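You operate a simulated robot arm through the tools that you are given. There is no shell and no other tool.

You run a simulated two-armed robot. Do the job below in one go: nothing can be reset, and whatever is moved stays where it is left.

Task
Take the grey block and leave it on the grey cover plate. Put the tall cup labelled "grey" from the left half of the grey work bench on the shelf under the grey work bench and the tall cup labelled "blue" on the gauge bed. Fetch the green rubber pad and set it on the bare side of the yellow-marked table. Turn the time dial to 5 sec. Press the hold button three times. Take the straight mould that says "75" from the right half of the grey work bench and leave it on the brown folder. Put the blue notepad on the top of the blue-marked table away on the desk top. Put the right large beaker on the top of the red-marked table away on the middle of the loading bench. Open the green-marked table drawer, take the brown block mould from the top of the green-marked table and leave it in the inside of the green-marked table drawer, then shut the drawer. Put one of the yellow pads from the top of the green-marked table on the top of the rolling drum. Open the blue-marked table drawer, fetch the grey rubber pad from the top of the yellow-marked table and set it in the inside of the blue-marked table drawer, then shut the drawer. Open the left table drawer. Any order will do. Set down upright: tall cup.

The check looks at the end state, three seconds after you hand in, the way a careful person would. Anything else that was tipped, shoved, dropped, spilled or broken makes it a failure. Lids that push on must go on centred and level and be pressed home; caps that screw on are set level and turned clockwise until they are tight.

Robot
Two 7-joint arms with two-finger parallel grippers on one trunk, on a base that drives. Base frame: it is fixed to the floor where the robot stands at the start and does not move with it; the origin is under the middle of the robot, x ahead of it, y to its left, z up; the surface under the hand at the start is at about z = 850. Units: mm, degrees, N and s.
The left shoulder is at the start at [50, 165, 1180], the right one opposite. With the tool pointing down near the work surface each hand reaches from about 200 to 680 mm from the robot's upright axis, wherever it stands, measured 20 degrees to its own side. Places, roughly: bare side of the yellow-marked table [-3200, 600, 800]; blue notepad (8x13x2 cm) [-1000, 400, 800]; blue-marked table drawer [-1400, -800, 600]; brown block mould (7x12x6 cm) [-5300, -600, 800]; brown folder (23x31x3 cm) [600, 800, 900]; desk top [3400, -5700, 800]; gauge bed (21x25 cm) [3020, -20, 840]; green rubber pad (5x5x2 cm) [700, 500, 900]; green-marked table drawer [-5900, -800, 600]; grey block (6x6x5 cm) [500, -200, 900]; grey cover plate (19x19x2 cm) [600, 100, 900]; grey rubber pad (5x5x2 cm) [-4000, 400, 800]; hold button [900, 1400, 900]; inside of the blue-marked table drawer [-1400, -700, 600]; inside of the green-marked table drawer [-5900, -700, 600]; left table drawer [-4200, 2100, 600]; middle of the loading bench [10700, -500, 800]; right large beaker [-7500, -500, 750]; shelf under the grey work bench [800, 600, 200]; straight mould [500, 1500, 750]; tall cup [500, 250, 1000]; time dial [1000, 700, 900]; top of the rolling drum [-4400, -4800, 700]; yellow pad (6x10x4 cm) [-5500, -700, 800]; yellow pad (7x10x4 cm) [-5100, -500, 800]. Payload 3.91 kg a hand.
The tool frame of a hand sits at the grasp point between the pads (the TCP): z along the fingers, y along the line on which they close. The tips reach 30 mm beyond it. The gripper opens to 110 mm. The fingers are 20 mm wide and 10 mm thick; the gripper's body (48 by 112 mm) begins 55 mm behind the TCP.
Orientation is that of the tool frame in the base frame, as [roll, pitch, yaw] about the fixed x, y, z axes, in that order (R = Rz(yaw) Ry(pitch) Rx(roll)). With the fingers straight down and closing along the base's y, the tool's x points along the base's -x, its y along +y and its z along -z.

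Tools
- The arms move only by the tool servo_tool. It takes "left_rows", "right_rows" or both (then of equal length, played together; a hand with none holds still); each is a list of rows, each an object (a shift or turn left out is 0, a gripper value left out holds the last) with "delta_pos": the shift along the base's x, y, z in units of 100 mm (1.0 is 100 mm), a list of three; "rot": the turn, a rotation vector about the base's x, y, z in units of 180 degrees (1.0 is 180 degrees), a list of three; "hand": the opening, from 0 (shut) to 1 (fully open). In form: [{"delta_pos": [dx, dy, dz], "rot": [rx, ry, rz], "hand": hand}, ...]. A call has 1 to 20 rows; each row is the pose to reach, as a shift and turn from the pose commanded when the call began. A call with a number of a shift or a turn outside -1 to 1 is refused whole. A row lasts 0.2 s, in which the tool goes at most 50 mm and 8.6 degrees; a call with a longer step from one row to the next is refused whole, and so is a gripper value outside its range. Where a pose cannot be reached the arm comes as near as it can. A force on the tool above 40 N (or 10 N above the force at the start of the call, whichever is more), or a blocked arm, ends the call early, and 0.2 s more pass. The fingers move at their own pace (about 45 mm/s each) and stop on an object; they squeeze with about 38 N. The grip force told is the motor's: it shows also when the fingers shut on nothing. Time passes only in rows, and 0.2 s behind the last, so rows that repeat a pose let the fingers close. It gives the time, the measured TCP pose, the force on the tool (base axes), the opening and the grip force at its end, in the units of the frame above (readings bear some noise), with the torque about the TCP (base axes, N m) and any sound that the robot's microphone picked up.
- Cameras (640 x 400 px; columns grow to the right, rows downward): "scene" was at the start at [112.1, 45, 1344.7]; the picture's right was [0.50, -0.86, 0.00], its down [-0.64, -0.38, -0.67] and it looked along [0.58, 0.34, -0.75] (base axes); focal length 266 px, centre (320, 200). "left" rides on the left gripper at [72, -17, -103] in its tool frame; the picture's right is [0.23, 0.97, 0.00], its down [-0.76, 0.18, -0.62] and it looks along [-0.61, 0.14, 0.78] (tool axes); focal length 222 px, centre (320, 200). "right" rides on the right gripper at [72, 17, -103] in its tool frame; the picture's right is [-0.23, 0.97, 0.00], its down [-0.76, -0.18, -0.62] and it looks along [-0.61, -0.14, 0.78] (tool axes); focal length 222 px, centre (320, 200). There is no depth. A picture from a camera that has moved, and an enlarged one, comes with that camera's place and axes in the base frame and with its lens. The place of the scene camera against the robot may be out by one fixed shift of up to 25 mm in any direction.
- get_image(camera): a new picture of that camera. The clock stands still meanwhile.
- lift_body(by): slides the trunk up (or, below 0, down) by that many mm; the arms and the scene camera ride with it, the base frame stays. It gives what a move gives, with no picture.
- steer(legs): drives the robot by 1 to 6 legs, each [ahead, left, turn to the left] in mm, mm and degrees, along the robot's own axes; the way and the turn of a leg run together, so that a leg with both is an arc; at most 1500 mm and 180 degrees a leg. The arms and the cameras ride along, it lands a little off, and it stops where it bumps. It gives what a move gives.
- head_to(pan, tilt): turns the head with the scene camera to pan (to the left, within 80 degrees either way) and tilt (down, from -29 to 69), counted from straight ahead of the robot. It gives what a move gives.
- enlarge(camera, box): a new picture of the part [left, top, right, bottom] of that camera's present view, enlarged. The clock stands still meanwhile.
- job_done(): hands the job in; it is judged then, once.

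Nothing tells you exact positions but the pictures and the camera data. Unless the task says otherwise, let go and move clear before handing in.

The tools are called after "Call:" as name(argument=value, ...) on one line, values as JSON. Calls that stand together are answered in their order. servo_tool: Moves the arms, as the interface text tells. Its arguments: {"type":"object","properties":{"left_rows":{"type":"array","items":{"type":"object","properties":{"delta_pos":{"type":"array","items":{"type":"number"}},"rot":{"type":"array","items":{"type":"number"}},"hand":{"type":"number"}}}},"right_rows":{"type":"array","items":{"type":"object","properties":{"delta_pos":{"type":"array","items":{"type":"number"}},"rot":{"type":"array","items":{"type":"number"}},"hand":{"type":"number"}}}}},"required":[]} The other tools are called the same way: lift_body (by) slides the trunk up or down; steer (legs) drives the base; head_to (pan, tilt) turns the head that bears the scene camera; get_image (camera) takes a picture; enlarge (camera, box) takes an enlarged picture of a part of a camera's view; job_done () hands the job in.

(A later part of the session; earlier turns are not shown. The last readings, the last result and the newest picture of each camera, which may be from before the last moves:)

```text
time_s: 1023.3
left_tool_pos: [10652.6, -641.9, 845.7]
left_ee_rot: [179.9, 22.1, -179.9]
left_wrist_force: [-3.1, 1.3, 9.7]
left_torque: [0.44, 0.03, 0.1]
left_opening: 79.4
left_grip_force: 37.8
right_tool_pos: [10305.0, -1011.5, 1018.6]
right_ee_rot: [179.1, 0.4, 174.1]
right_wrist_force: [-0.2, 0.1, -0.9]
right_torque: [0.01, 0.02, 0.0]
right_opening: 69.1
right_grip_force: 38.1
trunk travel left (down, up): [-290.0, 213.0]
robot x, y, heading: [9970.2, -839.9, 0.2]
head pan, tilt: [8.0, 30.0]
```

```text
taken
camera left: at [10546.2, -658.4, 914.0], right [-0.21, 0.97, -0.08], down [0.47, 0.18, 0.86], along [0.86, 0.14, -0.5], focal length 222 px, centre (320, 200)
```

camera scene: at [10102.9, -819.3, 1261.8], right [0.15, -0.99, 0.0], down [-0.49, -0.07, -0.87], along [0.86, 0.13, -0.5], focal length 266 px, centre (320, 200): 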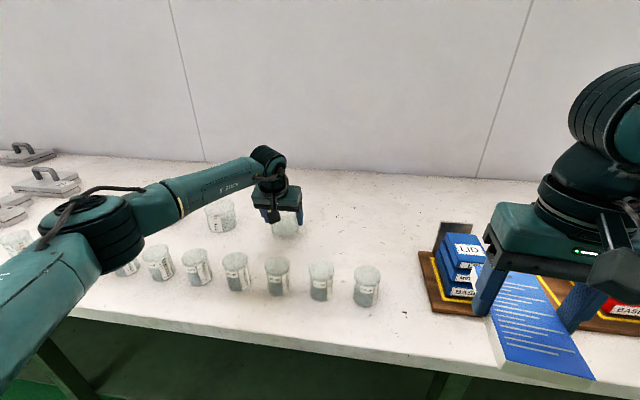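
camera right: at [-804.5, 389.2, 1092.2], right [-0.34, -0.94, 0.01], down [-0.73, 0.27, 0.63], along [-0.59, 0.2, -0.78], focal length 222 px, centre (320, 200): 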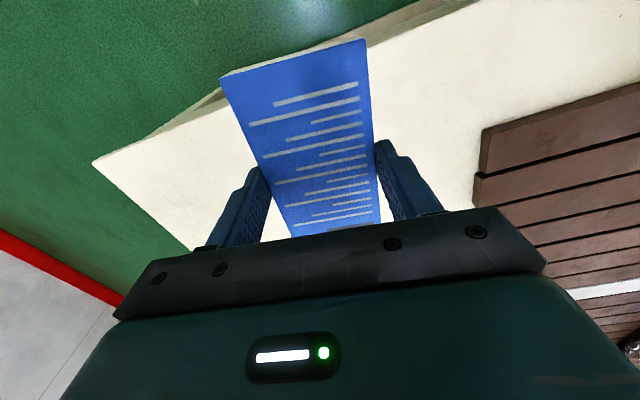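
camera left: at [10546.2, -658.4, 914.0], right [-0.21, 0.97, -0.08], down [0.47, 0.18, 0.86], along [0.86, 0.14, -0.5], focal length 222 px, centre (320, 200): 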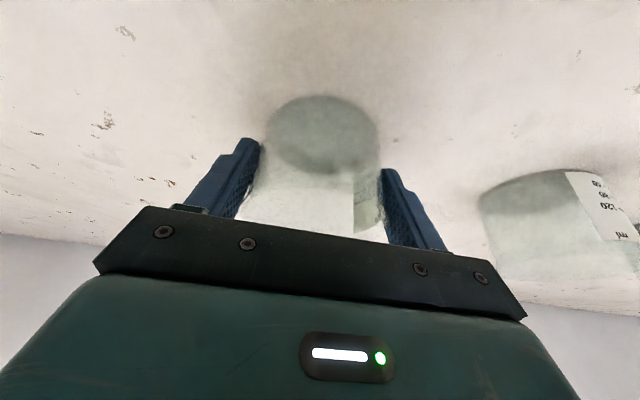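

The beaker stands on the bench. Open and rise.

Call:
servo_tool(left_rows=[{"delta_pos": [0, 0, 0.03], "hand": 1}, {"delta_pos": [0, 0, 0.03], "hand": 1}, {"delta_pos": [0, 0, 0.03], "hand": 1}, {"delta_pos": [0, 0, 0.03], "hand": 1}, {"delta_pos": [0, 0, 0.2], "hand": 1}, {"delta_pos": [0, 0, 0.5], "hand": 1}, {"delta_pos": [0, 0, 1.0], "hand": 1}])

Call:
get_image(camera="left")

Call:
servo_tool(left_rows=[{"delta_pos": [0, 0, 0.4]}, {"delta_pos": [-0.3, 0, 0.8]}, {"delta_pos": [-0.7, 0, 1.0]}])

Call:
lift_body(by=110)

Call:
get_image(camera="scene")

```text
time_s: 1024.9
left_tool_pos: [10651.0, -642.9, 941.1]
left_ee_rot: [179.9, 21.8, 180.0]
left_wrist_force: [-0.4, 0.2, 0.0]
left_torque: [-0.04, 0.01, -0.01]
left_opening: 109.8
left_grip_force: 0.2
right_tool_pos: [10304.3, -1012.8, 1016.9]
right_ee_rot: [179.2, 0.3, 174.2]
right_wrist_force: [-0.3, -0.2, -2.0]
right_torque: [-0.03, 0.01, -0.02]
right_opening: 69.4
right_grip_force: 38.2
trunk travel left (down, up): [-290.0, 213.0]
robot x, y, heading: [9967.9, -839.3, 0.4]
head pan, tilt: [8.0, 30.0]
```

```text
taken
camera left: at [10546.2, -659.1, 1010.8], right [-0.21, 0.97, -0.08], down [0.47, 0.18, 0.86], along [0.85, 0.14, -0.5], focal length 222 px, centre (320, 200)
```

left: 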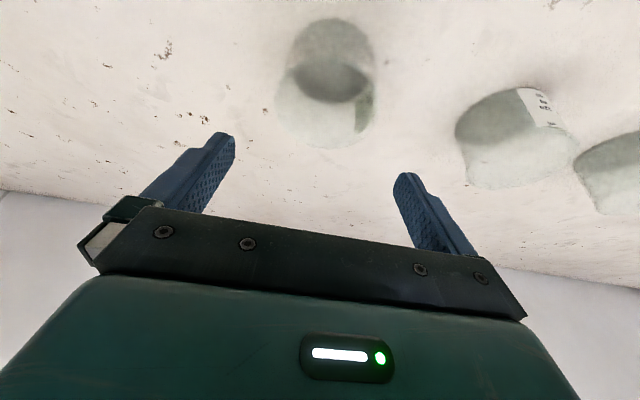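

```text
time_s: 1025.7
left_tool_pos: [10582.0, -642.5, 1043.6]
left_ee_rot: [179.9, 22.0, -180.0]
left_wrist_force: [0.2, -0.5, 0.3]
left_torque: [0.01, -0.02, 0.03]
left_opening: 110.0
left_grip_force: 0.0
right_tool_pos: [10306.8, -1012.0, 1017.6]
right_ee_rot: [179.4, 0.3, 174.2]
right_wrist_force: [0.8, 0.6, -1.1]
right_torque: [-0.03, -0.02, 0.0]
right_opening: 68.8
right_grip_force: 37.6
trunk travel left (down, up): [-290.0, 213.0]
robot x, y, heading: [9969.2, -839.4, 0.5]
head pan, tilt: [8.0, 30.0]
```

```text
time_s: 1027.1
left_tool_pos: [10582.9, -644.4, 1151.6]
left_ee_rot: [179.9, 21.9, -179.9]
left_wrist_force: [-0.1, 0.3, 0.6]
left_torque: [0.04, -0.02, 0.02]
left_opening: 109.9
left_grip_force: 0.1
right_tool_pos: [10305.6, -1012.2, 1126.0]
right_ee_rot: [179.2, 0.3, 174.2]
right_wrist_force: [-0.8, 0.1, -1.3]
right_torque: [-0.02, 0.02, 0.01]
right_opening: 69.3
right_grip_force: 38.2
trunk travel left (down, up): [-400.0, 103.0]
robot x, y, heading: [9968.7, -841.4, 0.4]
head pan, tilt: [8.0, 30.0]
```

```text
taken
camera scene: at [10102.9, -819.4, 1371.8], right [0.15, -0.99, 0.0], down [-0.49, -0.07, -0.87], along [0.86, 0.13, -0.5], focal length 266 px, centre (320, 200)
```

scene: 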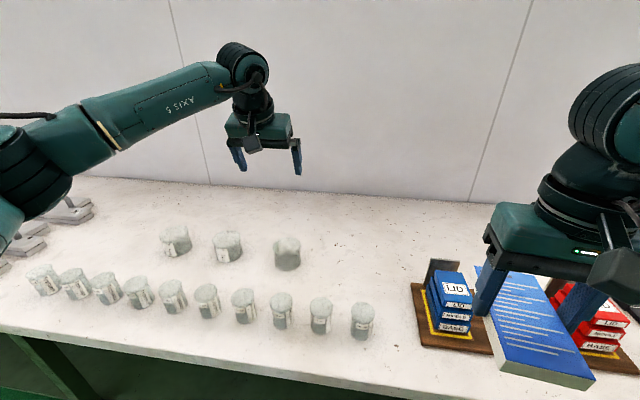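

The beaker is placed in line with the other large ones. Now the notepad: drive to the desk at about [3400, −5700].

Call:
servo_tool(left_rows=[{"delta_pos": [-0.3, 0, 0], "rot": [0, 0.04, 0]}, {"delta_pos": [-0.6, 0, 0], "rot": [0, 0.08, 0]}, {"delta_pos": [-0.9, 0, -0.3], "rot": [0, 0.122, 0]}, {"delta_pos": [-1.0, 0, -0.5], "rot": [0, 0.122, 0], "hand": 0.5}])

Call:
steer(legs=[[-900, 0, 0], [0, 0, 180], [1450, 0, 0], [1500, 0, 0]])

Call:
head_to(pan=25, tilt=18)

Call:
get_image(camera="scene")

```text
time_s: 1028.1
left_tool_pos: [10482.0, -643.6, 1101.0]
left_ee_rot: [179.9, -0.1, -179.9]
left_wrist_force: [0.8, 0.3, -0.2]
left_torque: [0.0, 0.02, 0.01]
left_opening: 75.0
left_grip_force: 0.1
right_tool_pos: [10305.0, -1012.0, 1127.1]
right_ee_rot: [179.1, 0.3, 174.2]
right_wrist_force: [0.8, -0.4, -0.9]
right_torque: [-0.01, -0.01, -0.03]
right_opening: 69.2
right_grip_force: 37.3
trunk travel left (down, up): [-400.0, 103.0]
robot x, y, heading: [9967.8, -834.6, 0.2]
head pan, tilt: [8.0, 30.0]
```

```text
time_s: 1053.9
left_tool_pos: [5618.1, -930.8, 1102.7]
left_ee_rot: [179.9, 0.0, -1.6]
left_wrist_force: [0.5, 0.3, 0.2]
left_torque: [0.0, -0.03, -0.01]
left_opening: 55.0
left_grip_force: 0.1
right_tool_pos: [5805.5, -566.0, 1127.9]
right_ee_rot: [179.2, 0.3, -7.5]
right_wrist_force: [0.3, 0.0, -1.2]
right_torque: [0.02, 0.01, 0.0]
right_opening: 69.3
right_grip_force: 37.9
trunk travel left (down, up): [-400.0, 103.0]
robot x, y, heading: [6139.0, -747.6, 178.6]
head pan, tilt: [8.0, 30.0]
```

```text
time_s: 1054.7
left_tool_pos: [5618.0, -930.7, 1101.3]
left_ee_rot: [179.9, -0.2, -1.7]
left_wrist_force: [0.7, 0.3, -0.5]
left_torque: [-0.02, 0.01, 0.01]
left_opening: 54.7
left_grip_force: 0.1
right_tool_pos: [5805.8, -567.3, 1127.7]
right_ee_rot: [179.3, 0.3, -7.5]
right_wrist_force: [-0.1, -0.5, -1.0]
right_torque: [0.0, 0.02, 0.0]
right_opening: 69.4
right_grip_force: 38.0
trunk travel left (down, up): [-400.0, 103.0]
robot x, y, heading: [6133.2, -751.7, 178.3]
head pan, tilt: [25.0, 18.0]
```

```text
taken
camera scene: at [6036.6, -781.9, 1391.1], right [-0.4, 0.92, 0.0], down [0.28, 0.12, -0.95], along [-0.87, -0.38, -0.31], focal length 266 px, centre (320, 200)
```

scene: 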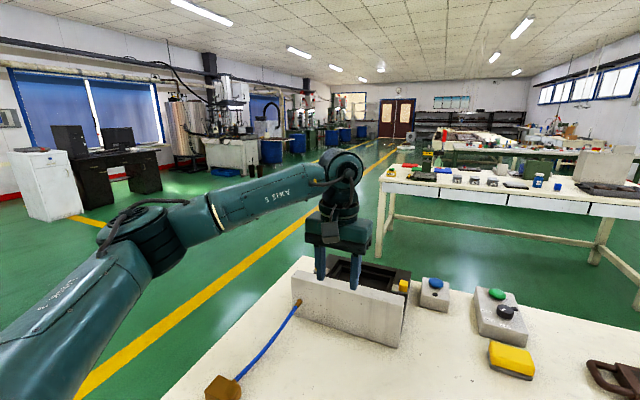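

There's another bench right ahead; back away and use the main aisle further south.

Call:
steer(legs=[[-500, 0, 0], [0, 1350, 1.5]])

Call:
head_to(pan=-20, tilt=25)

Call:
get_image(camera="scene")

Call:
head_to(pan=35, tilt=15)

Call:
get_image(camera="scene")

```text
time_s: 1069.1
left_tool_pos: [6053.4, -2255.6, 1100.9]
left_ee_rot: [179.9, -0.1, -3.4]
left_wrist_force: [0.1, -0.4, -0.4]
left_torque: [0.01, 0.0, 0.03]
left_opening: 55.2
left_grip_force: 0.1
right_tool_pos: [6251.7, -1897.7, 1126.4]
right_ee_rot: [179.2, 0.3, -9.3]
right_wrist_force: [-0.8, 0.6, -1.1]
right_torque: [0.01, 0.0, 0.01]
right_opening: 69.1
right_grip_force: 38.3
trunk travel left (down, up): [-400.0, 103.0]
robot x, y, heading: [6576.9, -2090.7, 176.8]
head pan, tilt: [25.0, 18.0]
```

```text
time_s: 1070.2
left_tool_pos: [6053.4, -2256.2, 1099.9]
left_ee_rot: [179.8, -0.1, -3.4]
left_wrist_force: [0.1, -0.1, -0.1]
left_torque: [0.05, -0.01, -0.02]
left_opening: 55.1
left_grip_force: 0.1
right_tool_pos: [6251.4, -1898.4, 1127.0]
right_ee_rot: [179.2, 0.3, -9.2]
right_wrist_force: [0.6, -0.2, -1.2]
right_torque: [0.03, -0.01, -0.01]
right_opening: 69.2
right_grip_force: 37.7
trunk travel left (down, up): [-400.0, 103.0]
robot x, y, heading: [6577.7, -2090.9, 177.0]
head pan, tilt: [-20.0, 25.0]
```

```text
taken
camera scene: at [6478.1, -2049.3, 1379.8], right [0.39, 0.92, 0.0], down [0.39, -0.16, -0.91], along [-0.83, 0.35, -0.42], focal length 266 px, centre (320, 200)
```

scene: 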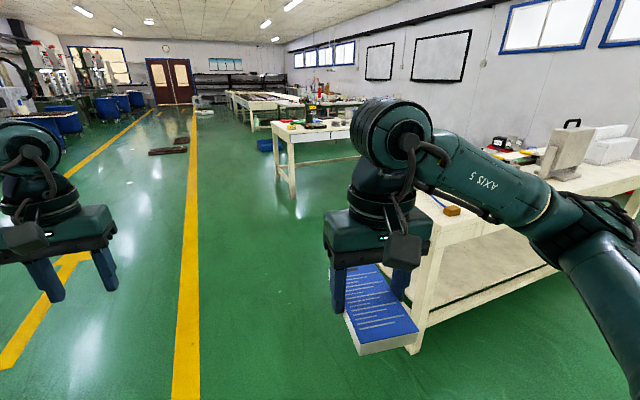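

```text
time_s: 1071.4
left_tool_pos: [6053.2, -2257.1, 1100.8]
left_ee_rot: [179.9, 0.0, -3.4]
left_wrist_force: [-0.2, -0.2, 1.1]
left_torque: [0.02, -0.01, -0.03]
left_opening: 54.9
left_grip_force: 0.0
right_tool_pos: [6253.0, -1898.2, 1127.8]
right_ee_rot: [179.1, 0.3, -9.3]
right_wrist_force: [0.5, 0.2, -1.7]
right_torque: [0.02, -0.02, 0.01]
right_opening: 69.0
right_grip_force: 37.8
trunk travel left (down, up): [-400.0, 103.0]
robot x, y, heading: [6575.0, -2092.4, 177.1]
head pan, tilt: [35.0, 15.0]
```

```text
taken
camera scene: at [6483.7, -2134.6, 1396.0], right [-0.53, 0.85, 0.0], down [0.22, 0.14, -0.97], along [-0.82, -0.51, -0.26], focal length 266 px, centre (320, 200)
```

scene: 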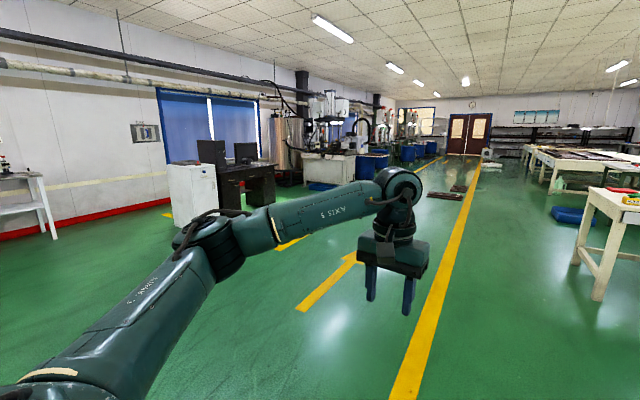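

Call:
steer(legs=[[0, 0, 3], [1500, 0, 0], [1480, 0, 0], [0, 0, 90], [1000, 0, 0]])

Call:
head_to(pan=0, tilt=18)

Call:
get_image(camera="scene")

Call:
enlarge(camera="scene", box=[160, 100, 480, 280])

```text
time_s: 1094.6
left_tool_pos: [3839.6, -3606.6, 1101.5]
left_ee_rot: [179.9, -0.1, 89.8]
left_wrist_force: [0.1, -0.1, 0.0]
left_torque: [0.01, 0.0, -0.01]
left_opening: 55.2
left_grip_force: 0.1
right_tool_pos: [3471.4, -3428.4, 1127.2]
right_ee_rot: [179.1, 0.3, 83.9]
right_wrist_force: [0.2, 0.4, -1.3]
right_torque: [-0.02, 0.01, -0.01]
right_opening: 69.5
right_grip_force: 38.2
trunk travel left (down, up): [-400.0, 103.0]
robot x, y, heading: [3649.6, -3091.6, -89.6]
head pan, tilt: [35.0, 15.0]
```

```text
time_s: 1095.6
left_tool_pos: [3839.8, -3606.7, 1101.9]
left_ee_rot: [180.0, -0.1, 89.9]
left_wrist_force: [-0.3, 0.2, 0.9]
left_torque: [0.01, 0.03, 0.02]
left_opening: 54.6
left_grip_force: 0.2
right_tool_pos: [3471.7, -3428.8, 1127.1]
right_ee_rot: [179.2, 0.4, 83.9]
right_wrist_force: [0.3, 0.1, -1.2]
right_torque: [-0.02, -0.01, 0.03]
right_opening: 69.3
right_grip_force: 38.3
trunk travel left (down, up): [-400.0, 103.0]
robot x, y, heading: [3643.2, -3093.0, -89.8]
head pan, tilt: [0.0, 18.0]
```

```text
taken
camera scene: at [3662.0, -3209.9, 1391.2], right [-1.0, 0.0, 0.0], down [0.0, 0.31, -0.95], along [0.0, -0.95, -0.31], focal length 266 px, centre (320, 200)
```

scene: 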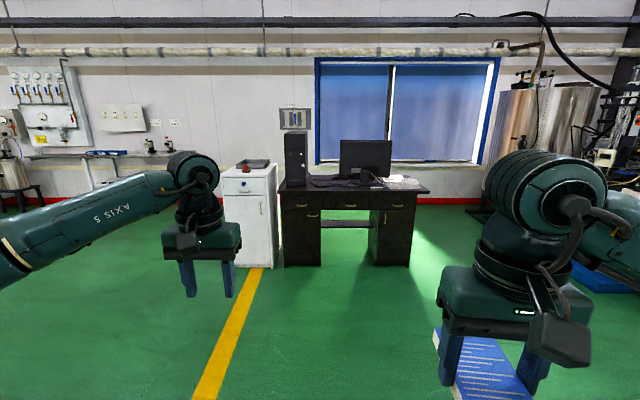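

```text
2.00 times, centred on (320, 190) of scene
camera zoom: at [3662.0, -3209.9, 1391.2], right [-1.0, 0.0, 0.0], down [0.0, 0.31, -0.95], along [0.0, -0.95, -0.31], focal length 532 px, centre (320, 220)
```

zoom: 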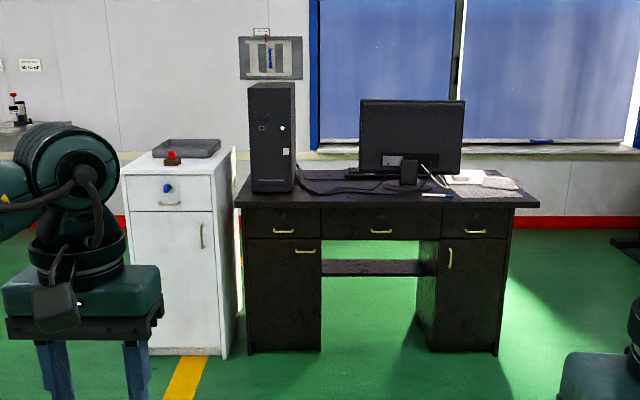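

The desk: tower left, monitor in the middle, papers on the right; front edge ≈ y −5400. Come closer to find a free spot.

Call:
steer(legs=[[1500, 0, 0], [200, 0, 0]])

Call:
head_to(pan=-5, tilt=38)

Call:
get_image(camera="scene")

Call:
enlarge(camera="scene", box=[160, 60, 480, 240])

```text
time_s: 1104.2
left_tool_pos: [3827.8, -5301.1, 1101.3]
left_ee_rot: [-180.0, 0.0, 89.2]
left_wrist_force: [0.2, -0.2, 0.5]
left_torque: [0.0, -0.02, 0.02]
left_opening: 55.1
left_grip_force: 0.1
right_tool_pos: [3462.1, -5119.0, 1127.5]
right_ee_rot: [179.1, 0.3, 83.3]
right_wrist_force: [0.6, -0.4, -1.4]
right_torque: [-0.01, -0.02, -0.01]
right_opening: 68.9
right_grip_force: 38.3
trunk travel left (down, up): [-400.0, 103.0]
robot x, y, heading: [3641.9, -4785.2, -90.5]
head pan, tilt: [0.0, 18.0]
```

```text
time_s: 1105.0
left_tool_pos: [3828.4, -5299.7, 1101.2]
left_ee_rot: [179.9, -0.1, 89.1]
left_wrist_force: [0.3, 0.3, -0.6]
left_torque: [0.01, 0.03, -0.01]
left_opening: 55.1
left_grip_force: 0.1
right_tool_pos: [3461.6, -5116.4, 1125.8]
right_ee_rot: [179.2, 0.3, 83.2]
right_wrist_force: [0.3, 0.0, -1.9]
right_torque: [0.0, 0.01, 0.0]
right_opening: 69.2
right_grip_force: 38.1
trunk travel left (down, up): [-400.0, 103.0]
robot x, y, heading: [3642.6, -4782.4, -90.6]
head pan, tilt: [-5.0, 38.0]
```

```text
taken
camera scene: at [3648.5, -4893.6, 1359.5], right [-1.0, 0.1, 0.0], down [0.06, 0.61, -0.79], along [-0.08, -0.78, -0.62], focal length 266 px, centre (320, 200)
```

scene: 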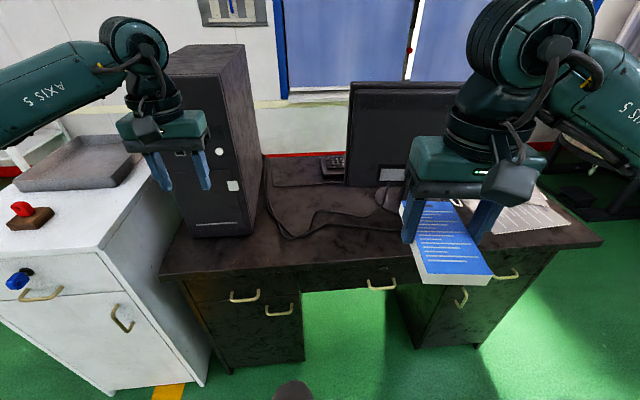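

```text
2.00 times, centred on (320, 150) of scene
camera zoom: at [3648.5, -4893.6, 1359.5], right [-1.0, 0.1, 0.0], down [0.06, 0.61, -0.79], along [-0.08, -0.78, -0.62], focal length 532 px, centre (320, 300)
```

zoom: 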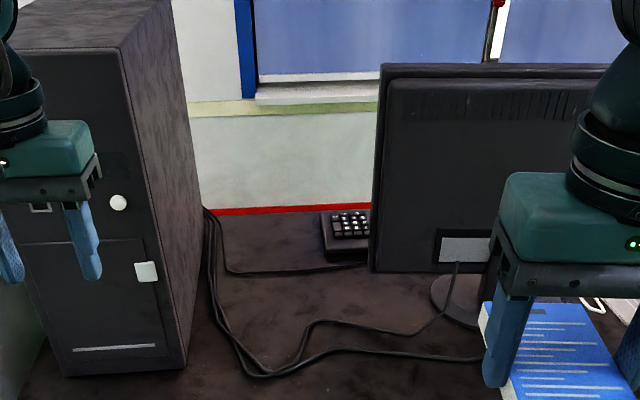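

The left hand is close to the PC tower, so pull it back; also shift the right hand aside to see the desk area behind it.

Call:
servo_tool(left_rows=[{"delta_pos": [0.1, 0.3, 0]}, {"delta_pos": [0.2, 0.6, 0]}, {"delta_pos": [0.3, 1.0, 0]}], right_rows=[{"delta_pos": [-0.3, 0.1, 0]}, {"delta_pos": [-0.6, 0.2, 0]}, {"delta_pos": [-1.0, 0.3, 0]}])

Call:
servo_tool(left_rows=[{"delta_pos": [0, 0.3, 0]}, {"delta_pos": [0, 0.6, 0]}, {"delta_pos": [0, 1.0, 0]}], right_rows=[{"delta_pos": [-0.3, 0.1, 0]}, {"delta_pos": [-0.6, 0.2, 0]}, {"delta_pos": [-1.0, 0.3, 0]}])

Call:
head_to(pan=-15, tilt=42)

Call:
get_image(camera="scene")

Call:
enlarge(camera="scene", box=[200, 80, 480, 260])

```text
time_s: 1105.8
left_tool_pos: [3858.0, -5198.9, 1101.8]
left_ee_rot: [179.9, 0.0, 89.1]
left_wrist_force: [0.4, 0.4, -0.1]
left_torque: [0.0, -0.03, -0.02]
left_opening: 54.9
left_grip_force: 0.0
right_tool_pos: [3362.5, -5085.6, 1127.6]
right_ee_rot: [179.2, 0.3, 83.3]
right_wrist_force: [-0.2, 0.1, -1.0]
right_torque: [0.02, -0.05, 0.01]
right_opening: 69.4
right_grip_force: 38.1
trunk travel left (down, up): [-400.0, 103.0]
robot x, y, heading: [3642.6, -4783.2, -90.5]
head pan, tilt: [-5.0, 38.0]
```

```text
time_s: 1106.6
left_tool_pos: [3858.0, -5098.8, 1101.1]
left_ee_rot: [179.8, 0.0, 89.1]
left_wrist_force: [-0.5, -0.2, 1.4]
left_torque: [-0.03, 0.01, 0.02]
left_opening: 54.9
left_grip_force: 0.0
right_tool_pos: [3263.2, -5056.3, 1127.5]
right_ee_rot: [179.2, 0.3, 83.3]
right_wrist_force: [-0.1, 0.0, -1.6]
right_torque: [0.01, 0.04, -0.01]
right_opening: 69.1
right_grip_force: 38.2
trunk travel left (down, up): [-400.0, 103.0]
robot x, y, heading: [3643.8, -4783.4, -90.8]
head pan, tilt: [-5.0, 38.0]
```

```text
time_s: 1107.4
left_tool_pos: [3857.9, -5100.3, 1102.1]
left_ee_rot: [179.8, -0.2, 89.1]
left_wrist_force: [0.2, -0.8, 0.4]
left_torque: [-0.02, -0.01, -0.01]
left_opening: 55.0
left_grip_force: 0.1
right_tool_pos: [3263.4, -5057.7, 1128.0]
right_ee_rot: [179.2, 0.3, 83.2]
right_wrist_force: [-0.3, -0.6, -1.8]
right_torque: [0.0, 0.01, 0.01]
right_opening: 69.6
right_grip_force: 37.5
trunk travel left (down, up): [-400.0, 103.0]
robot x, y, heading: [3636.7, -4783.7, -90.6]
head pan, tilt: [-15.0, 42.0]
```

```text
taken
camera scene: at [3634.4, -4888.1, 1353.6], right [-0.96, 0.27, 0.0], down [0.18, 0.64, -0.74], along [-0.2, -0.72, -0.67], focal length 266 px, centre (320, 200)
```

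scene: 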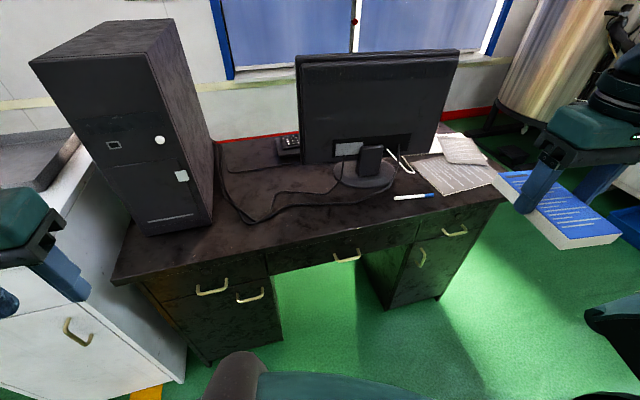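

```text
2.22 times, centred on (340, 170) of scene
camera zoom: at [3634.4, -4888.1, 1353.6], right [-0.96, 0.27, 0.0], down [0.18, 0.64, -0.74], along [-0.2, -0.72, -0.67], focal length 592 px, centre (276, 267)
```

zoom: 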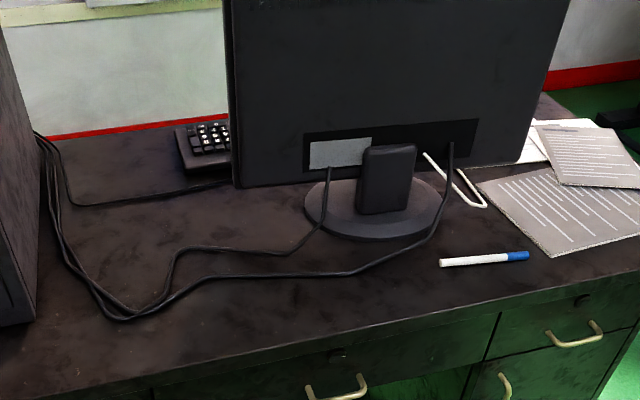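

There's a clear strip in front of the cable: I'll lay the notepad with its long side along the front edge, centred near [3400, −5437]. Rotate the right hand by 90° first.

Call:
steer(legs=[[60, 0, 0.6]])

Call:
servo_tool(right_rows=[{"delta_pos": [0.1, 0, 0], "rot": [0, 0, -0.045]}, {"delta_pos": [0.2, 0, 0], "rot": [0, 0, -0.09]}, {"delta_pos": [0.3, 0, 0], "rot": [0, 0, -0.135]}, {"delta_pos": [0.4, 0, 0], "rot": [0, 0, -0.18]}, {"delta_pos": [0.5, 0, 0], "rot": [0, 0, -0.225]}, {"delta_pos": [0.6, 0, 0], "rot": [0, 0, -0.27]}, {"delta_pos": [0.7, 0, 0], "rot": [0, 0, -0.315]}, {"delta_pos": [0.8, 0, 0], "rot": [0, 0, -0.36]}, {"delta_pos": [0.9, 0, 0], "rot": [0, 0, -0.405]}, {"delta_pos": [1.0, 0, 0], "rot": [0, 0, -0.45]}, {"delta_pos": [1.0, 0, 0], "rot": [0, 0, -0.464]}])

Call:
get_image(camera="scene")

Call:
get_image(camera="right")

```text
time_s: 1108.3
left_tool_pos: [3861.6, -5160.0, 1100.6]
left_ee_rot: [179.8, 0.0, 89.7]
left_wrist_force: [0.4, 0.1, -0.4]
left_torque: [0.02, 0.01, 0.0]
left_opening: 55.3
left_grip_force: 0.1
right_tool_pos: [3266.0, -5122.5, 1127.2]
right_ee_rot: [179.1, 0.2, 83.9]
right_wrist_force: [-0.2, 0.0, -1.2]
right_torque: [0.02, 0.0, 0.01]
right_opening: 69.1
right_grip_force: 38.0
trunk travel left (down, up): [-400.0, 103.0]
robot x, y, heading: [3640.9, -4844.1, -90.2]
head pan, tilt: [-15.0, 42.0]
```

```text
time_s: 1110.7
left_tool_pos: [3859.9, -5158.7, 1100.4]
left_ee_rot: [179.9, -0.1, 89.7]
left_wrist_force: [-1.5, -0.4, -1.1]
left_torque: [0.04, 0.02, 0.03]
left_opening: 55.0
left_grip_force: 0.1
right_tool_pos: [3367.5, -5122.6, 1127.7]
right_ee_rot: [179.2, 0.3, 0.3]
right_wrist_force: [-0.3, -0.7, -0.6]
right_torque: [0.01, -0.01, 0.02]
right_opening: 69.2
right_grip_force: 38.1
trunk travel left (down, up): [-400.0, 103.0]
robot x, y, heading: [3638.8, -4844.1, -89.9]
head pan, tilt: [-15.0, 42.0]
```

```text
taken
camera scene: at [3635.3, -4949.1, 1353.6], right [-0.97, 0.26, 0.0], down [0.17, 0.65, -0.74], along [-0.19, -0.72, -0.67], focal length 266 px, centre (320, 200)
```

scene: 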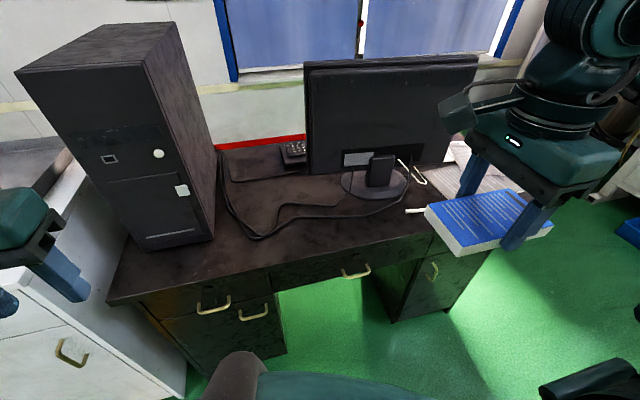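

```text
taken
camera right: at [3441.1, -5137.2, 1230.4], right [-0.22, -0.97, 0.01], down [-0.76, 0.18, 0.62], along [-0.61, 0.13, -0.78], focal length 222 px, centre (320, 200)
```

right: 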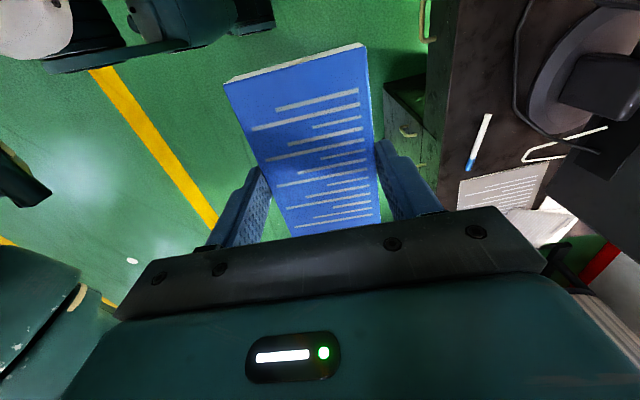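

Rotated. Move over the strip and look before lowering.

Call:
servo_tool(right_rows=[{"delta_pos": [0.1, -0.3, 0]}, {"delta_pos": [0.2, -0.65, 0]}, {"delta_pos": [0.33, -1.0, -0.1]}])

Call:
servo_tool(right_rows=[{"delta_pos": [0, -0.3, -0.2]}, {"delta_pos": [0, -0.65, -0.4]}, {"delta_pos": [0, -1.0, -0.6]}])

Call:
servo_tool(right_rows=[{"delta_pos": [0, -0.3, -0.3]}, {"delta_pos": [0, -0.65, -0.6]}, {"delta_pos": [0, -1.0, -0.9]}])

Call:
get_image(camera="right")

Call:
get_image(camera="scene")

```text
time_s: 1111.5
left_tool_pos: [3861.5, -5158.0, 1100.1]
left_ee_rot: [180.0, -0.1, 89.7]
left_wrist_force: [0.1, -0.3, -0.1]
left_torque: [0.02, -0.01, 0.03]
left_opening: 54.9
left_grip_force: 0.1
right_tool_pos: [3401.9, -5222.3, 1116.5]
right_ee_rot: [179.3, 0.2, 0.2]
right_wrist_force: [0.5, -0.3, -1.1]
right_torque: [0.03, 0.01, 0.0]
right_opening: 69.2
right_grip_force: 38.2
trunk travel left (down, up): [-400.0, 103.0]
robot x, y, heading: [3642.1, -4845.0, -89.9]
head pan, tilt: [-15.0, 42.0]
```

```text
time_s: 1112.3
left_tool_pos: [3862.3, -5158.3, 1102.2]
left_ee_rot: [179.8, -0.2, 89.7]
left_wrist_force: [0.2, -0.1, -0.2]
left_torque: [0.02, 0.0, -0.01]
left_opening: 55.1
left_grip_force: 0.1
right_tool_pos: [3398.0, -5321.9, 1056.0]
right_ee_rot: [179.2, 0.2, 0.5]
right_wrist_force: [0.3, -1.1, -2.1]
right_torque: [-0.02, 0.03, 0.0]
right_opening: 69.4
right_grip_force: 38.1
trunk travel left (down, up): [-400.0, 103.0]
robot x, y, heading: [3639.0, -4847.0, -90.0]
head pan, tilt: [-15.0, 42.0]
```

```text
time_s: 1113.1
left_tool_pos: [3860.4, -5158.5, 1100.0]
left_ee_rot: [180.0, 0.0, 89.7]
left_wrist_force: [-0.4, -0.2, -0.4]
left_torque: [-0.02, 0.01, 0.01]
left_opening: 55.0
left_grip_force: 0.0
right_tool_pos: [3399.1, -5423.0, 968.0]
right_ee_rot: [179.2, 0.3, 0.4]
right_wrist_force: [0.0, 1.2, -1.2]
right_torque: [0.01, 0.01, -0.02]
right_opening: 69.2
right_grip_force: 37.7
trunk travel left (down, up): [-400.0, 103.0]
robot x, y, heading: [3642.1, -4842.3, -90.0]
head pan, tilt: [-15.0, 42.0]
```

```text
taken
camera right: at [3472.8, -5438.4, 1071.0], right [-0.22, -0.98, 0.01], down [-0.76, 0.18, 0.63], along [-0.61, 0.13, -0.78], focal length 222 px, centre (320, 200)
```

right: 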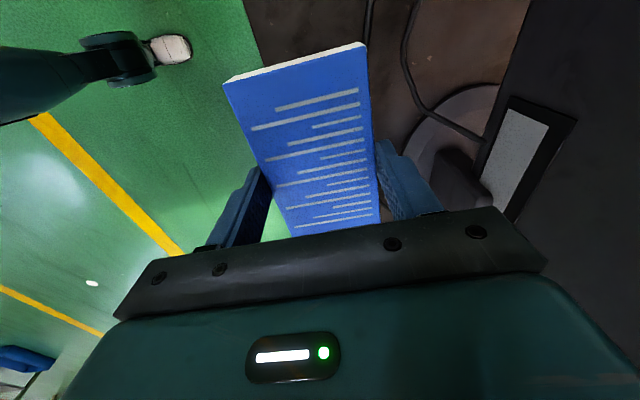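

```text
taken
camera scene: at [3635.6, -4949.9, 1353.5], right [-0.97, 0.26, 0.0], down [0.17, 0.65, -0.74], along [-0.19, -0.72, -0.67], focal length 266 px, centre (320, 200)
```

scene: 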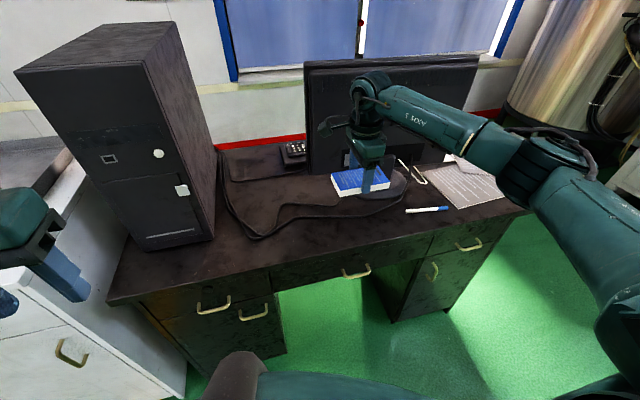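

Call:
servo_tool(right_rows=[{"delta_pos": [0, -0.03, -0.3]}, {"delta_pos": [0, -0.07, -0.6]}, {"delta_pos": [0, -0.07, -1.0]}])

Call:
servo_tool(right_rows=[{"delta_pos": [0, 0, -0.3]}, {"delta_pos": [0, 0, -0.5]}, {"delta_pos": [0, 0, -0.6]}, {"delta_pos": [0, 0, -0.66]}, {"delta_pos": [0, 0, -0.72]}, {"delta_pos": [0, 0, -0.77]}])

Call:
get_image(camera="right")

Call:
enlarge(camera="scene", box=[240, 100, 480, 280])

```text
time_s: 1113.9
left_tool_pos: [3861.9, -5158.5, 1100.2]
left_ee_rot: [180.0, -0.1, 89.7]
left_wrist_force: [0.1, -0.2, -0.7]
left_torque: [-0.02, -0.05, 0.03]
left_opening: 54.9
left_grip_force: 0.1
right_tool_pos: [3397.5, -5429.5, 865.2]
right_ee_rot: [179.2, 0.3, 0.3]
right_wrist_force: [0.0, 0.5, -2.0]
right_torque: [0.01, 0.0, 0.04]
right_opening: 69.1
right_grip_force: 37.6
trunk travel left (down, up): [-400.0, 103.0]
robot x, y, heading: [3637.9, -4846.7, -90.0]
head pan, tilt: [-15.0, 42.0]
```

```text
time_s: 1115.3
left_tool_pos: [3862.5, -5155.8, 1101.8]
left_ee_rot: [179.9, 0.0, 89.6]
left_wrist_force: [-0.6, -1.1, -0.5]
left_torque: [0.0, -0.01, -0.03]
left_opening: 55.1
left_grip_force: 0.0
right_tool_pos: [3399.8, -5428.4, 795.2]
right_ee_rot: [178.9, 0.3, 0.3]
right_wrist_force: [-2.4, 1.8, 18.6]
right_torque: [0.72, 0.66, -0.02]
right_opening: 69.4
right_grip_force: 37.9
trunk travel left (down, up): [-400.0, 103.0]
robot x, y, heading: [3643.3, -4845.7, -90.0]
head pan, tilt: [-15.0, 42.0]
```

```text
taken
camera right: at [3473.0, -5443.3, 897.8], right [-0.22, -0.97, 0.02], down [-0.76, 0.19, 0.62], along [-0.61, 0.12, -0.78], focal length 222 px, centre (320, 200)
```

right: 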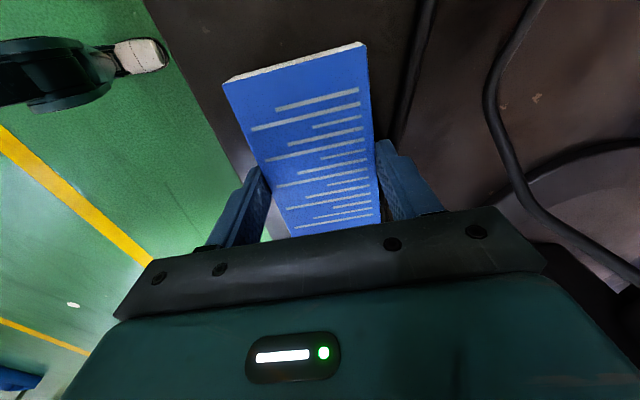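

```text
2.22 times, centred on (360, 190) of scene
camera zoom: at [3636.0, -4947.2, 1354.2], right [-0.97, 0.26, 0.0], down [0.17, 0.65, -0.74], along [-0.19, -0.72, -0.67], focal length 592 px, centre (231, 222)
```

zoom: 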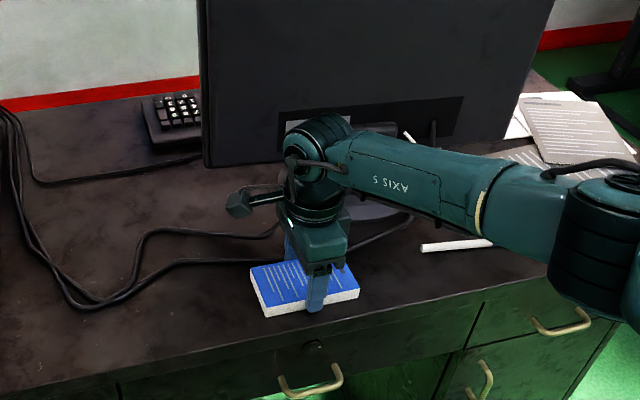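

The notepad touches the desk top in the free strip. Release with a small opening and rise.

Call:
servo_tool(right_rows=[{"delta_pos": [0, 0, 0.03]}, {"delta_pos": [0, 0, 0.03], "hand": 0.73}, {"delta_pos": [0, 0, 0.03], "hand": 0.73}, {"delta_pos": [0, 0, 0.2], "hand": 0.73}, {"delta_pos": [0, 0, 0.5], "hand": 0.73}, {"delta_pos": [0, 0, 1.0], "hand": 0.73}])

Call:
get_image(camera="right")

Call:
servo_tool(right_rows=[{"delta_pos": [0, 0.1, 0.4]}, {"delta_pos": [0, 0.4, 0.8]}, {"delta_pos": [0, 0.8, 1.0]}])

Call:
servo_tool(right_rows=[{"delta_pos": [-0.2, 0.4, 0.2]}, {"delta_pos": [-0.4, 0.8, 0.4]}, {"delta_pos": [-0.5, 1.0, 0.5]}])

Call:
get_image(camera="scene")

Call:
enlarge(camera="scene", box=[240, 100, 480, 280])

```text
time_s: 1116.7
left_tool_pos: [3861.7, -5156.8, 1102.0]
left_ee_rot: [179.9, 0.1, 89.6]
left_wrist_force: [-1.1, -0.4, -0.6]
left_torque: [0.05, 0.02, 0.03]
left_opening: 55.1
left_grip_force: 0.0
right_tool_pos: [3400.6, -5427.5, 892.7]
right_ee_rot: [179.1, 0.3, 0.3]
right_wrist_force: [0.4, 0.1, -1.1]
right_torque: [-0.02, 0.04, -0.02]
right_opening: 80.1
right_grip_force: 0.0
trunk travel left (down, up): [-400.0, 103.0]
robot x, y, heading: [3640.5, -4845.4, -89.7]
head pan, tilt: [-15.0, 42.0]
```

```text
taken
camera right: at [3475.4, -5443.1, 995.3], right [-0.22, -0.97, 0.01], down [-0.76, 0.18, 0.63], along [-0.61, 0.13, -0.78], focal length 222 px, centre (320, 200)
```

right: 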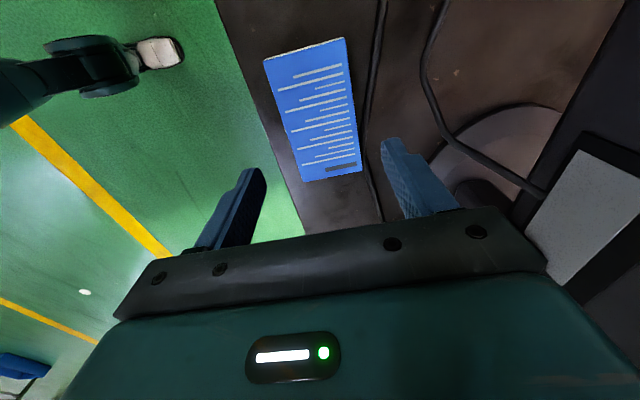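

```text
time_s: 1117.5
left_tool_pos: [3861.6, -5156.9, 1102.1]
left_ee_rot: [179.9, 0.0, 89.7]
left_wrist_force: [-1.0, 0.4, 0.9]
left_torque: [0.0, -0.05, 0.0]
left_opening: 55.0
left_grip_force: 0.1
right_tool_pos: [3400.0, -5349.5, 991.9]
right_ee_rot: [179.1, 0.3, 0.4]
right_wrist_force: [0.6, -0.4, 0.2]
right_torque: [-0.03, 0.03, 0.0]
right_opening: 80.2
right_grip_force: 0.1
trunk travel left (down, up): [-400.0, 103.0]
robot x, y, heading: [3642.7, -4845.0, -89.9]
head pan, tilt: [-15.0, 42.0]
```

```text
time_s: 1118.3
left_tool_pos: [3861.6, -5157.3, 1102.2]
left_ee_rot: [179.9, 0.0, 89.7]
left_wrist_force: [0.0, -0.9, 0.4]
left_torque: [-0.01, 0.02, -0.02]
left_opening: 54.8
left_grip_force: 0.0
right_tool_pos: [3348.5, -5247.8, 1042.0]
right_ee_rot: [179.2, 0.3, 0.3]
right_wrist_force: [-0.4, -0.7, 0.3]
right_torque: [0.01, -0.03, -0.02]
right_opening: 80.2
right_grip_force: 0.1
trunk travel left (down, up): [-400.0, 103.0]
robot x, y, heading: [3639.4, -4848.2, -90.1]
head pan, tilt: [-15.0, 42.0]
```

```text
taken
camera scene: at [3635.4, -4948.8, 1353.6], right [-0.97, 0.26, 0.0], down [0.17, 0.65, -0.74], along [-0.19, -0.72, -0.67], focal length 266 px, centre (320, 200)
```

scene: 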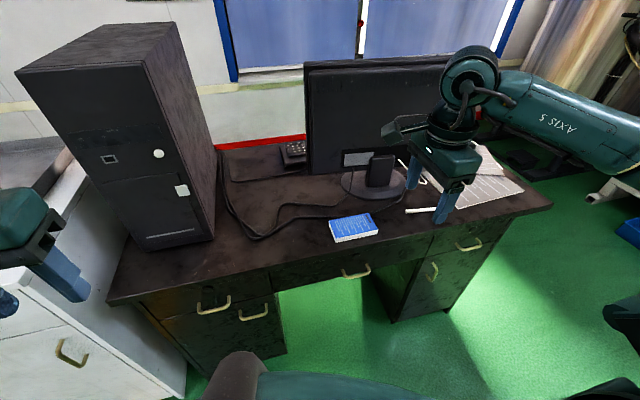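

```text
2.22 times, centred on (360, 190) of scene
camera zoom: at [3635.4, -4948.8, 1353.6], right [-0.97, 0.26, 0.0], down [0.17, 0.65, -0.74], along [-0.19, -0.72, -0.67], focal length 592 px, centre (231, 222)
```

zoom: 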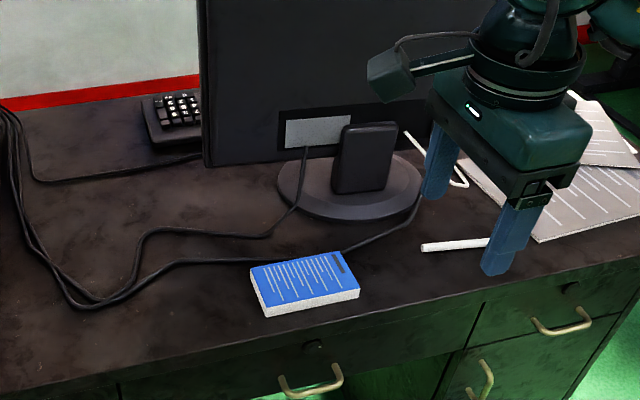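

The notepad lies flat on the desk. All placements are done; I'll go back once to verify the time dial and the items on the benches before handing in.

Call:
steer(legs=[[-1500, 0, 0], [-1300, 0, 0], [0, 0, -90], [1480, 0, 0], [400, 0, 0]])

Call:
steer(legs=[[0, -1400, 0], [0, -1150, 0]])

Call:
head_to(pan=-15, tilt=35)

Call:
get_image(camera="scene")

```text
time_s: 1144.5
left_tool_pos: [1442.1, -2398.1, 1100.5]
left_ee_rot: [-180.0, 0.0, 3.1]
left_wrist_force: [-1.6, 0.6, -0.8]
left_torque: [0.0, 0.0, -0.02]
left_opening: 54.9
left_grip_force: 0.0
right_tool_pos: [1322.7, -1893.0, 1039.7]
right_ee_rot: [179.2, 0.3, -86.2]
right_wrist_force: [-0.3, -0.1, 0.8]
right_torque: [-0.01, 0.03, 0.0]
right_opening: 80.3
right_grip_force: 0.0
trunk travel left (down, up): [-400.0, 103.0]
robot x, y, heading: [1744.3, -2160.1, -176.3]
head pan, tilt: [-15.0, 42.0]
```

```text
time_s: 1166.9
left_tool_pos: [1268.5, 138.8, 1101.7]
left_ee_rot: [179.9, 0.1, 3.8]
left_wrist_force: [-0.2, -0.4, -0.8]
left_torque: [0.0, 0.01, 0.01]
left_opening: 54.9
left_grip_force: 0.1
right_tool_pos: [1141.7, 642.4, 1040.2]
right_ee_rot: [179.2, 0.4, -85.6]
right_wrist_force: [-0.6, 0.4, 0.2]
right_torque: [0.04, 0.01, -0.03]
right_opening: 80.2
right_grip_force: 0.1
trunk travel left (down, up): [-400.0, 103.0]
robot x, y, heading: [1565.9, 378.2, -175.8]
head pan, tilt: [-15.0, 42.0]
```

```text
time_s: 1167.6
left_tool_pos: [1268.9, 138.5, 1101.2]
left_ee_rot: [179.9, 0.0, 3.8]
left_wrist_force: [0.3, 0.4, 0.8]
left_torque: [0.01, 0.0, 0.03]
left_opening: 55.0
left_grip_force: 0.1
right_tool_pos: [1142.6, 642.1, 1041.4]
right_ee_rot: [179.3, 0.2, -85.7]
right_wrist_force: [-0.8, -0.1, -0.4]
right_torque: [0.02, -0.02, -0.01]
right_opening: 80.5
right_grip_force: 0.0
trunk travel left (down, up): [-400.0, 103.0]
robot x, y, heading: [1565.6, 378.4, -175.7]
head pan, tilt: [-15.0, 35.0]
```

```text
taken
camera scene: at [1465.4, 400.1, 1364.0], right [0.19, 0.98, 0.0], down [0.56, -0.11, -0.82], along [-0.8, 0.15, -0.57], focal length 266 px, centre (320, 200)
```

scene: 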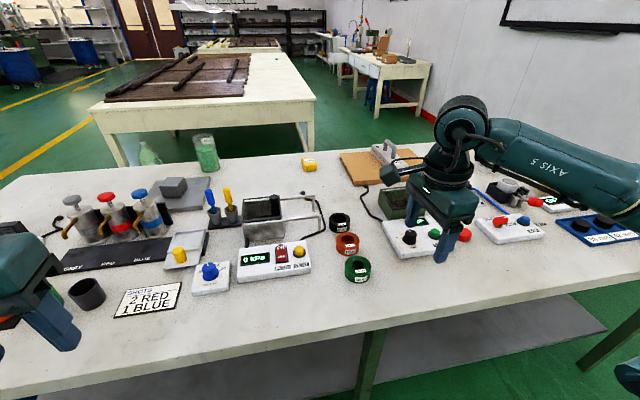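

Call:
enlarge(camera="scene", box=[370, 215, 460, 270])

Call:
enlarge(camera="scene", box=[130, 120, 450, 300])

Call:
get_image(camera="right")

```text
7.11 times, centred on (415, 242) of scene
camera zoom: at [1465.4, 400.1, 1364.0], right [0.19, 0.98, 0.0], down [0.56, -0.11, -0.82], along [-0.8, 0.15, -0.57], focal length 1893 px, centre (-356, -102)
```

zoom: 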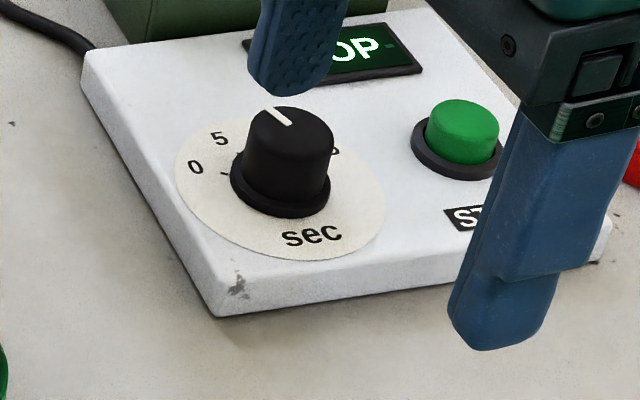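

```text
2.00 times, centred on (290, 210) of scene
camera zoom: at [1465.4, 400.1, 1364.0], right [0.19, 0.98, 0.0], down [0.56, -0.11, -0.82], along [-0.8, 0.15, -0.57], focal length 532 px, centre (380, 180)
```

zoom: 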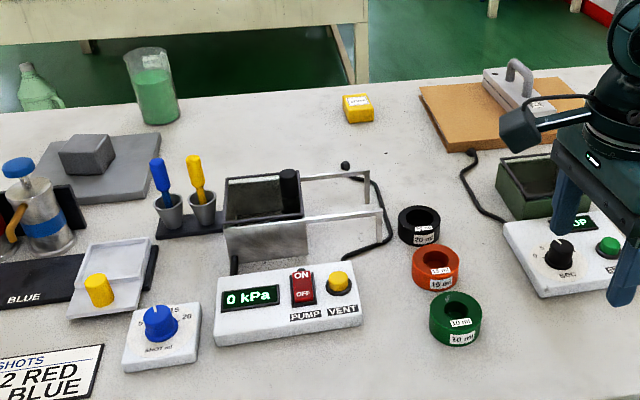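

```text
taken
camera right: at [1133.1, 569.2, 1143.8], right [-0.99, 0.15, 0.01], down [0.13, 0.77, 0.62], along [0.08, 0.62, -0.78], focal length 222 px, centre (320, 200)
```

right: 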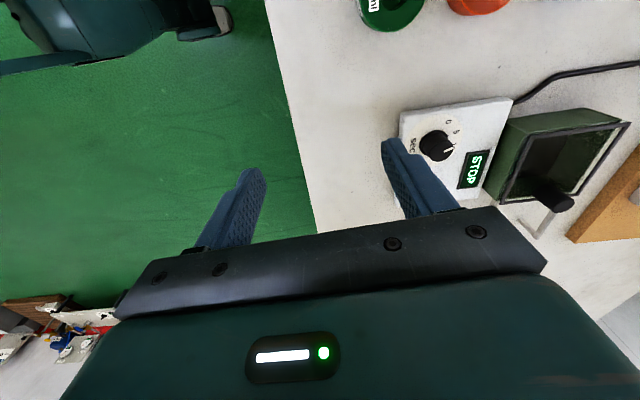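

Call:
enlarge(camera="right", box=[395, 95, 515, 200])

Call:
enlarge(camera="scene", box=[388, 222, 428, 252])

```text
3.81 times, centred on (455, 148) of right
camera zoom: at [1133.1, 569.2, 1143.8], right [-0.99, 0.15, 0.01], down [0.13, 0.77, 0.62], along [0.08, 0.62, -0.78], focal length 846 px, centre (-194, 400)
```

zoom: 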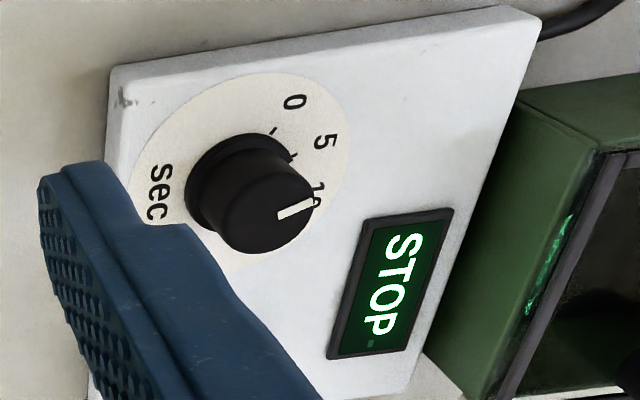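

```text
13.33 times, centred on (408, 237) of scene
camera zoom: at [1465.4, 400.1, 1364.0], right [0.19, 0.98, 0.0], down [0.56, -0.11, -0.82], along [-0.8, 0.15, -0.57], focal length 3549 px, centre (-853, -293)
```

zoom: 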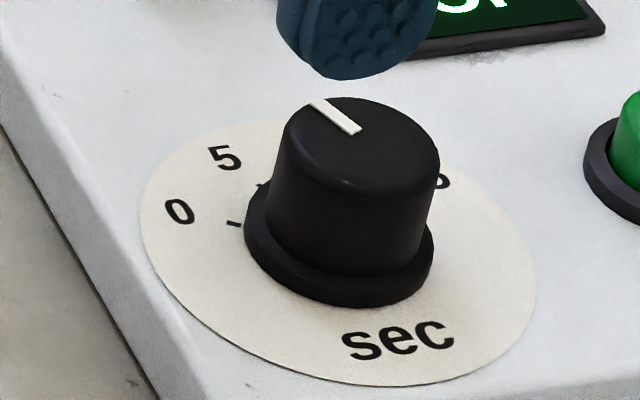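

The pointer reads close to 5, but I want a parallax-free look: put the right camera directly above the dial.

Call:
steer(legs=[[-40, -160, -4.3]])

Call:
get_image(camera="right")

```text
time_s: 1169.6
left_tool_pos: [1286.8, 324.4, 1100.9]
left_ee_rot: [179.9, 0.0, -0.4]
left_wrist_force: [0.1, 0.4, -0.6]
left_torque: [-0.01, -0.02, 0.0]
left_opening: 54.7
left_grip_force: 0.0
right_tool_pos: [1198.7, 835.0, 1040.8]
right_ee_rot: [179.2, 0.3, -89.8]
right_wrist_force: [0.3, 0.1, 0.0]
right_torque: [0.01, 0.01, -0.01]
right_opening: 80.2
right_grip_force: 0.1
trunk travel left (down, up): [-400.0, 103.0]
robot x, y, heading: [1600.4, 546.5, 180.0]
head pan, tilt: [-15.0, 35.0]
```

```text
taken
camera right: at [1183.3, 762.8, 1143.8], right [-0.97, 0.22, 0.01], down [0.18, 0.76, 0.62], along [0.13, 0.61, -0.78], focal length 222 px, centre (320, 200)
```

right: 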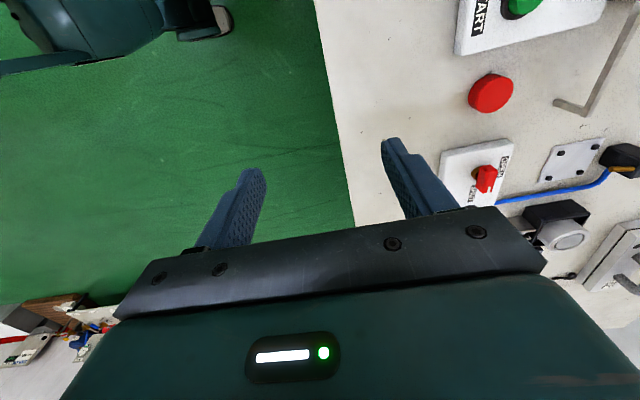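

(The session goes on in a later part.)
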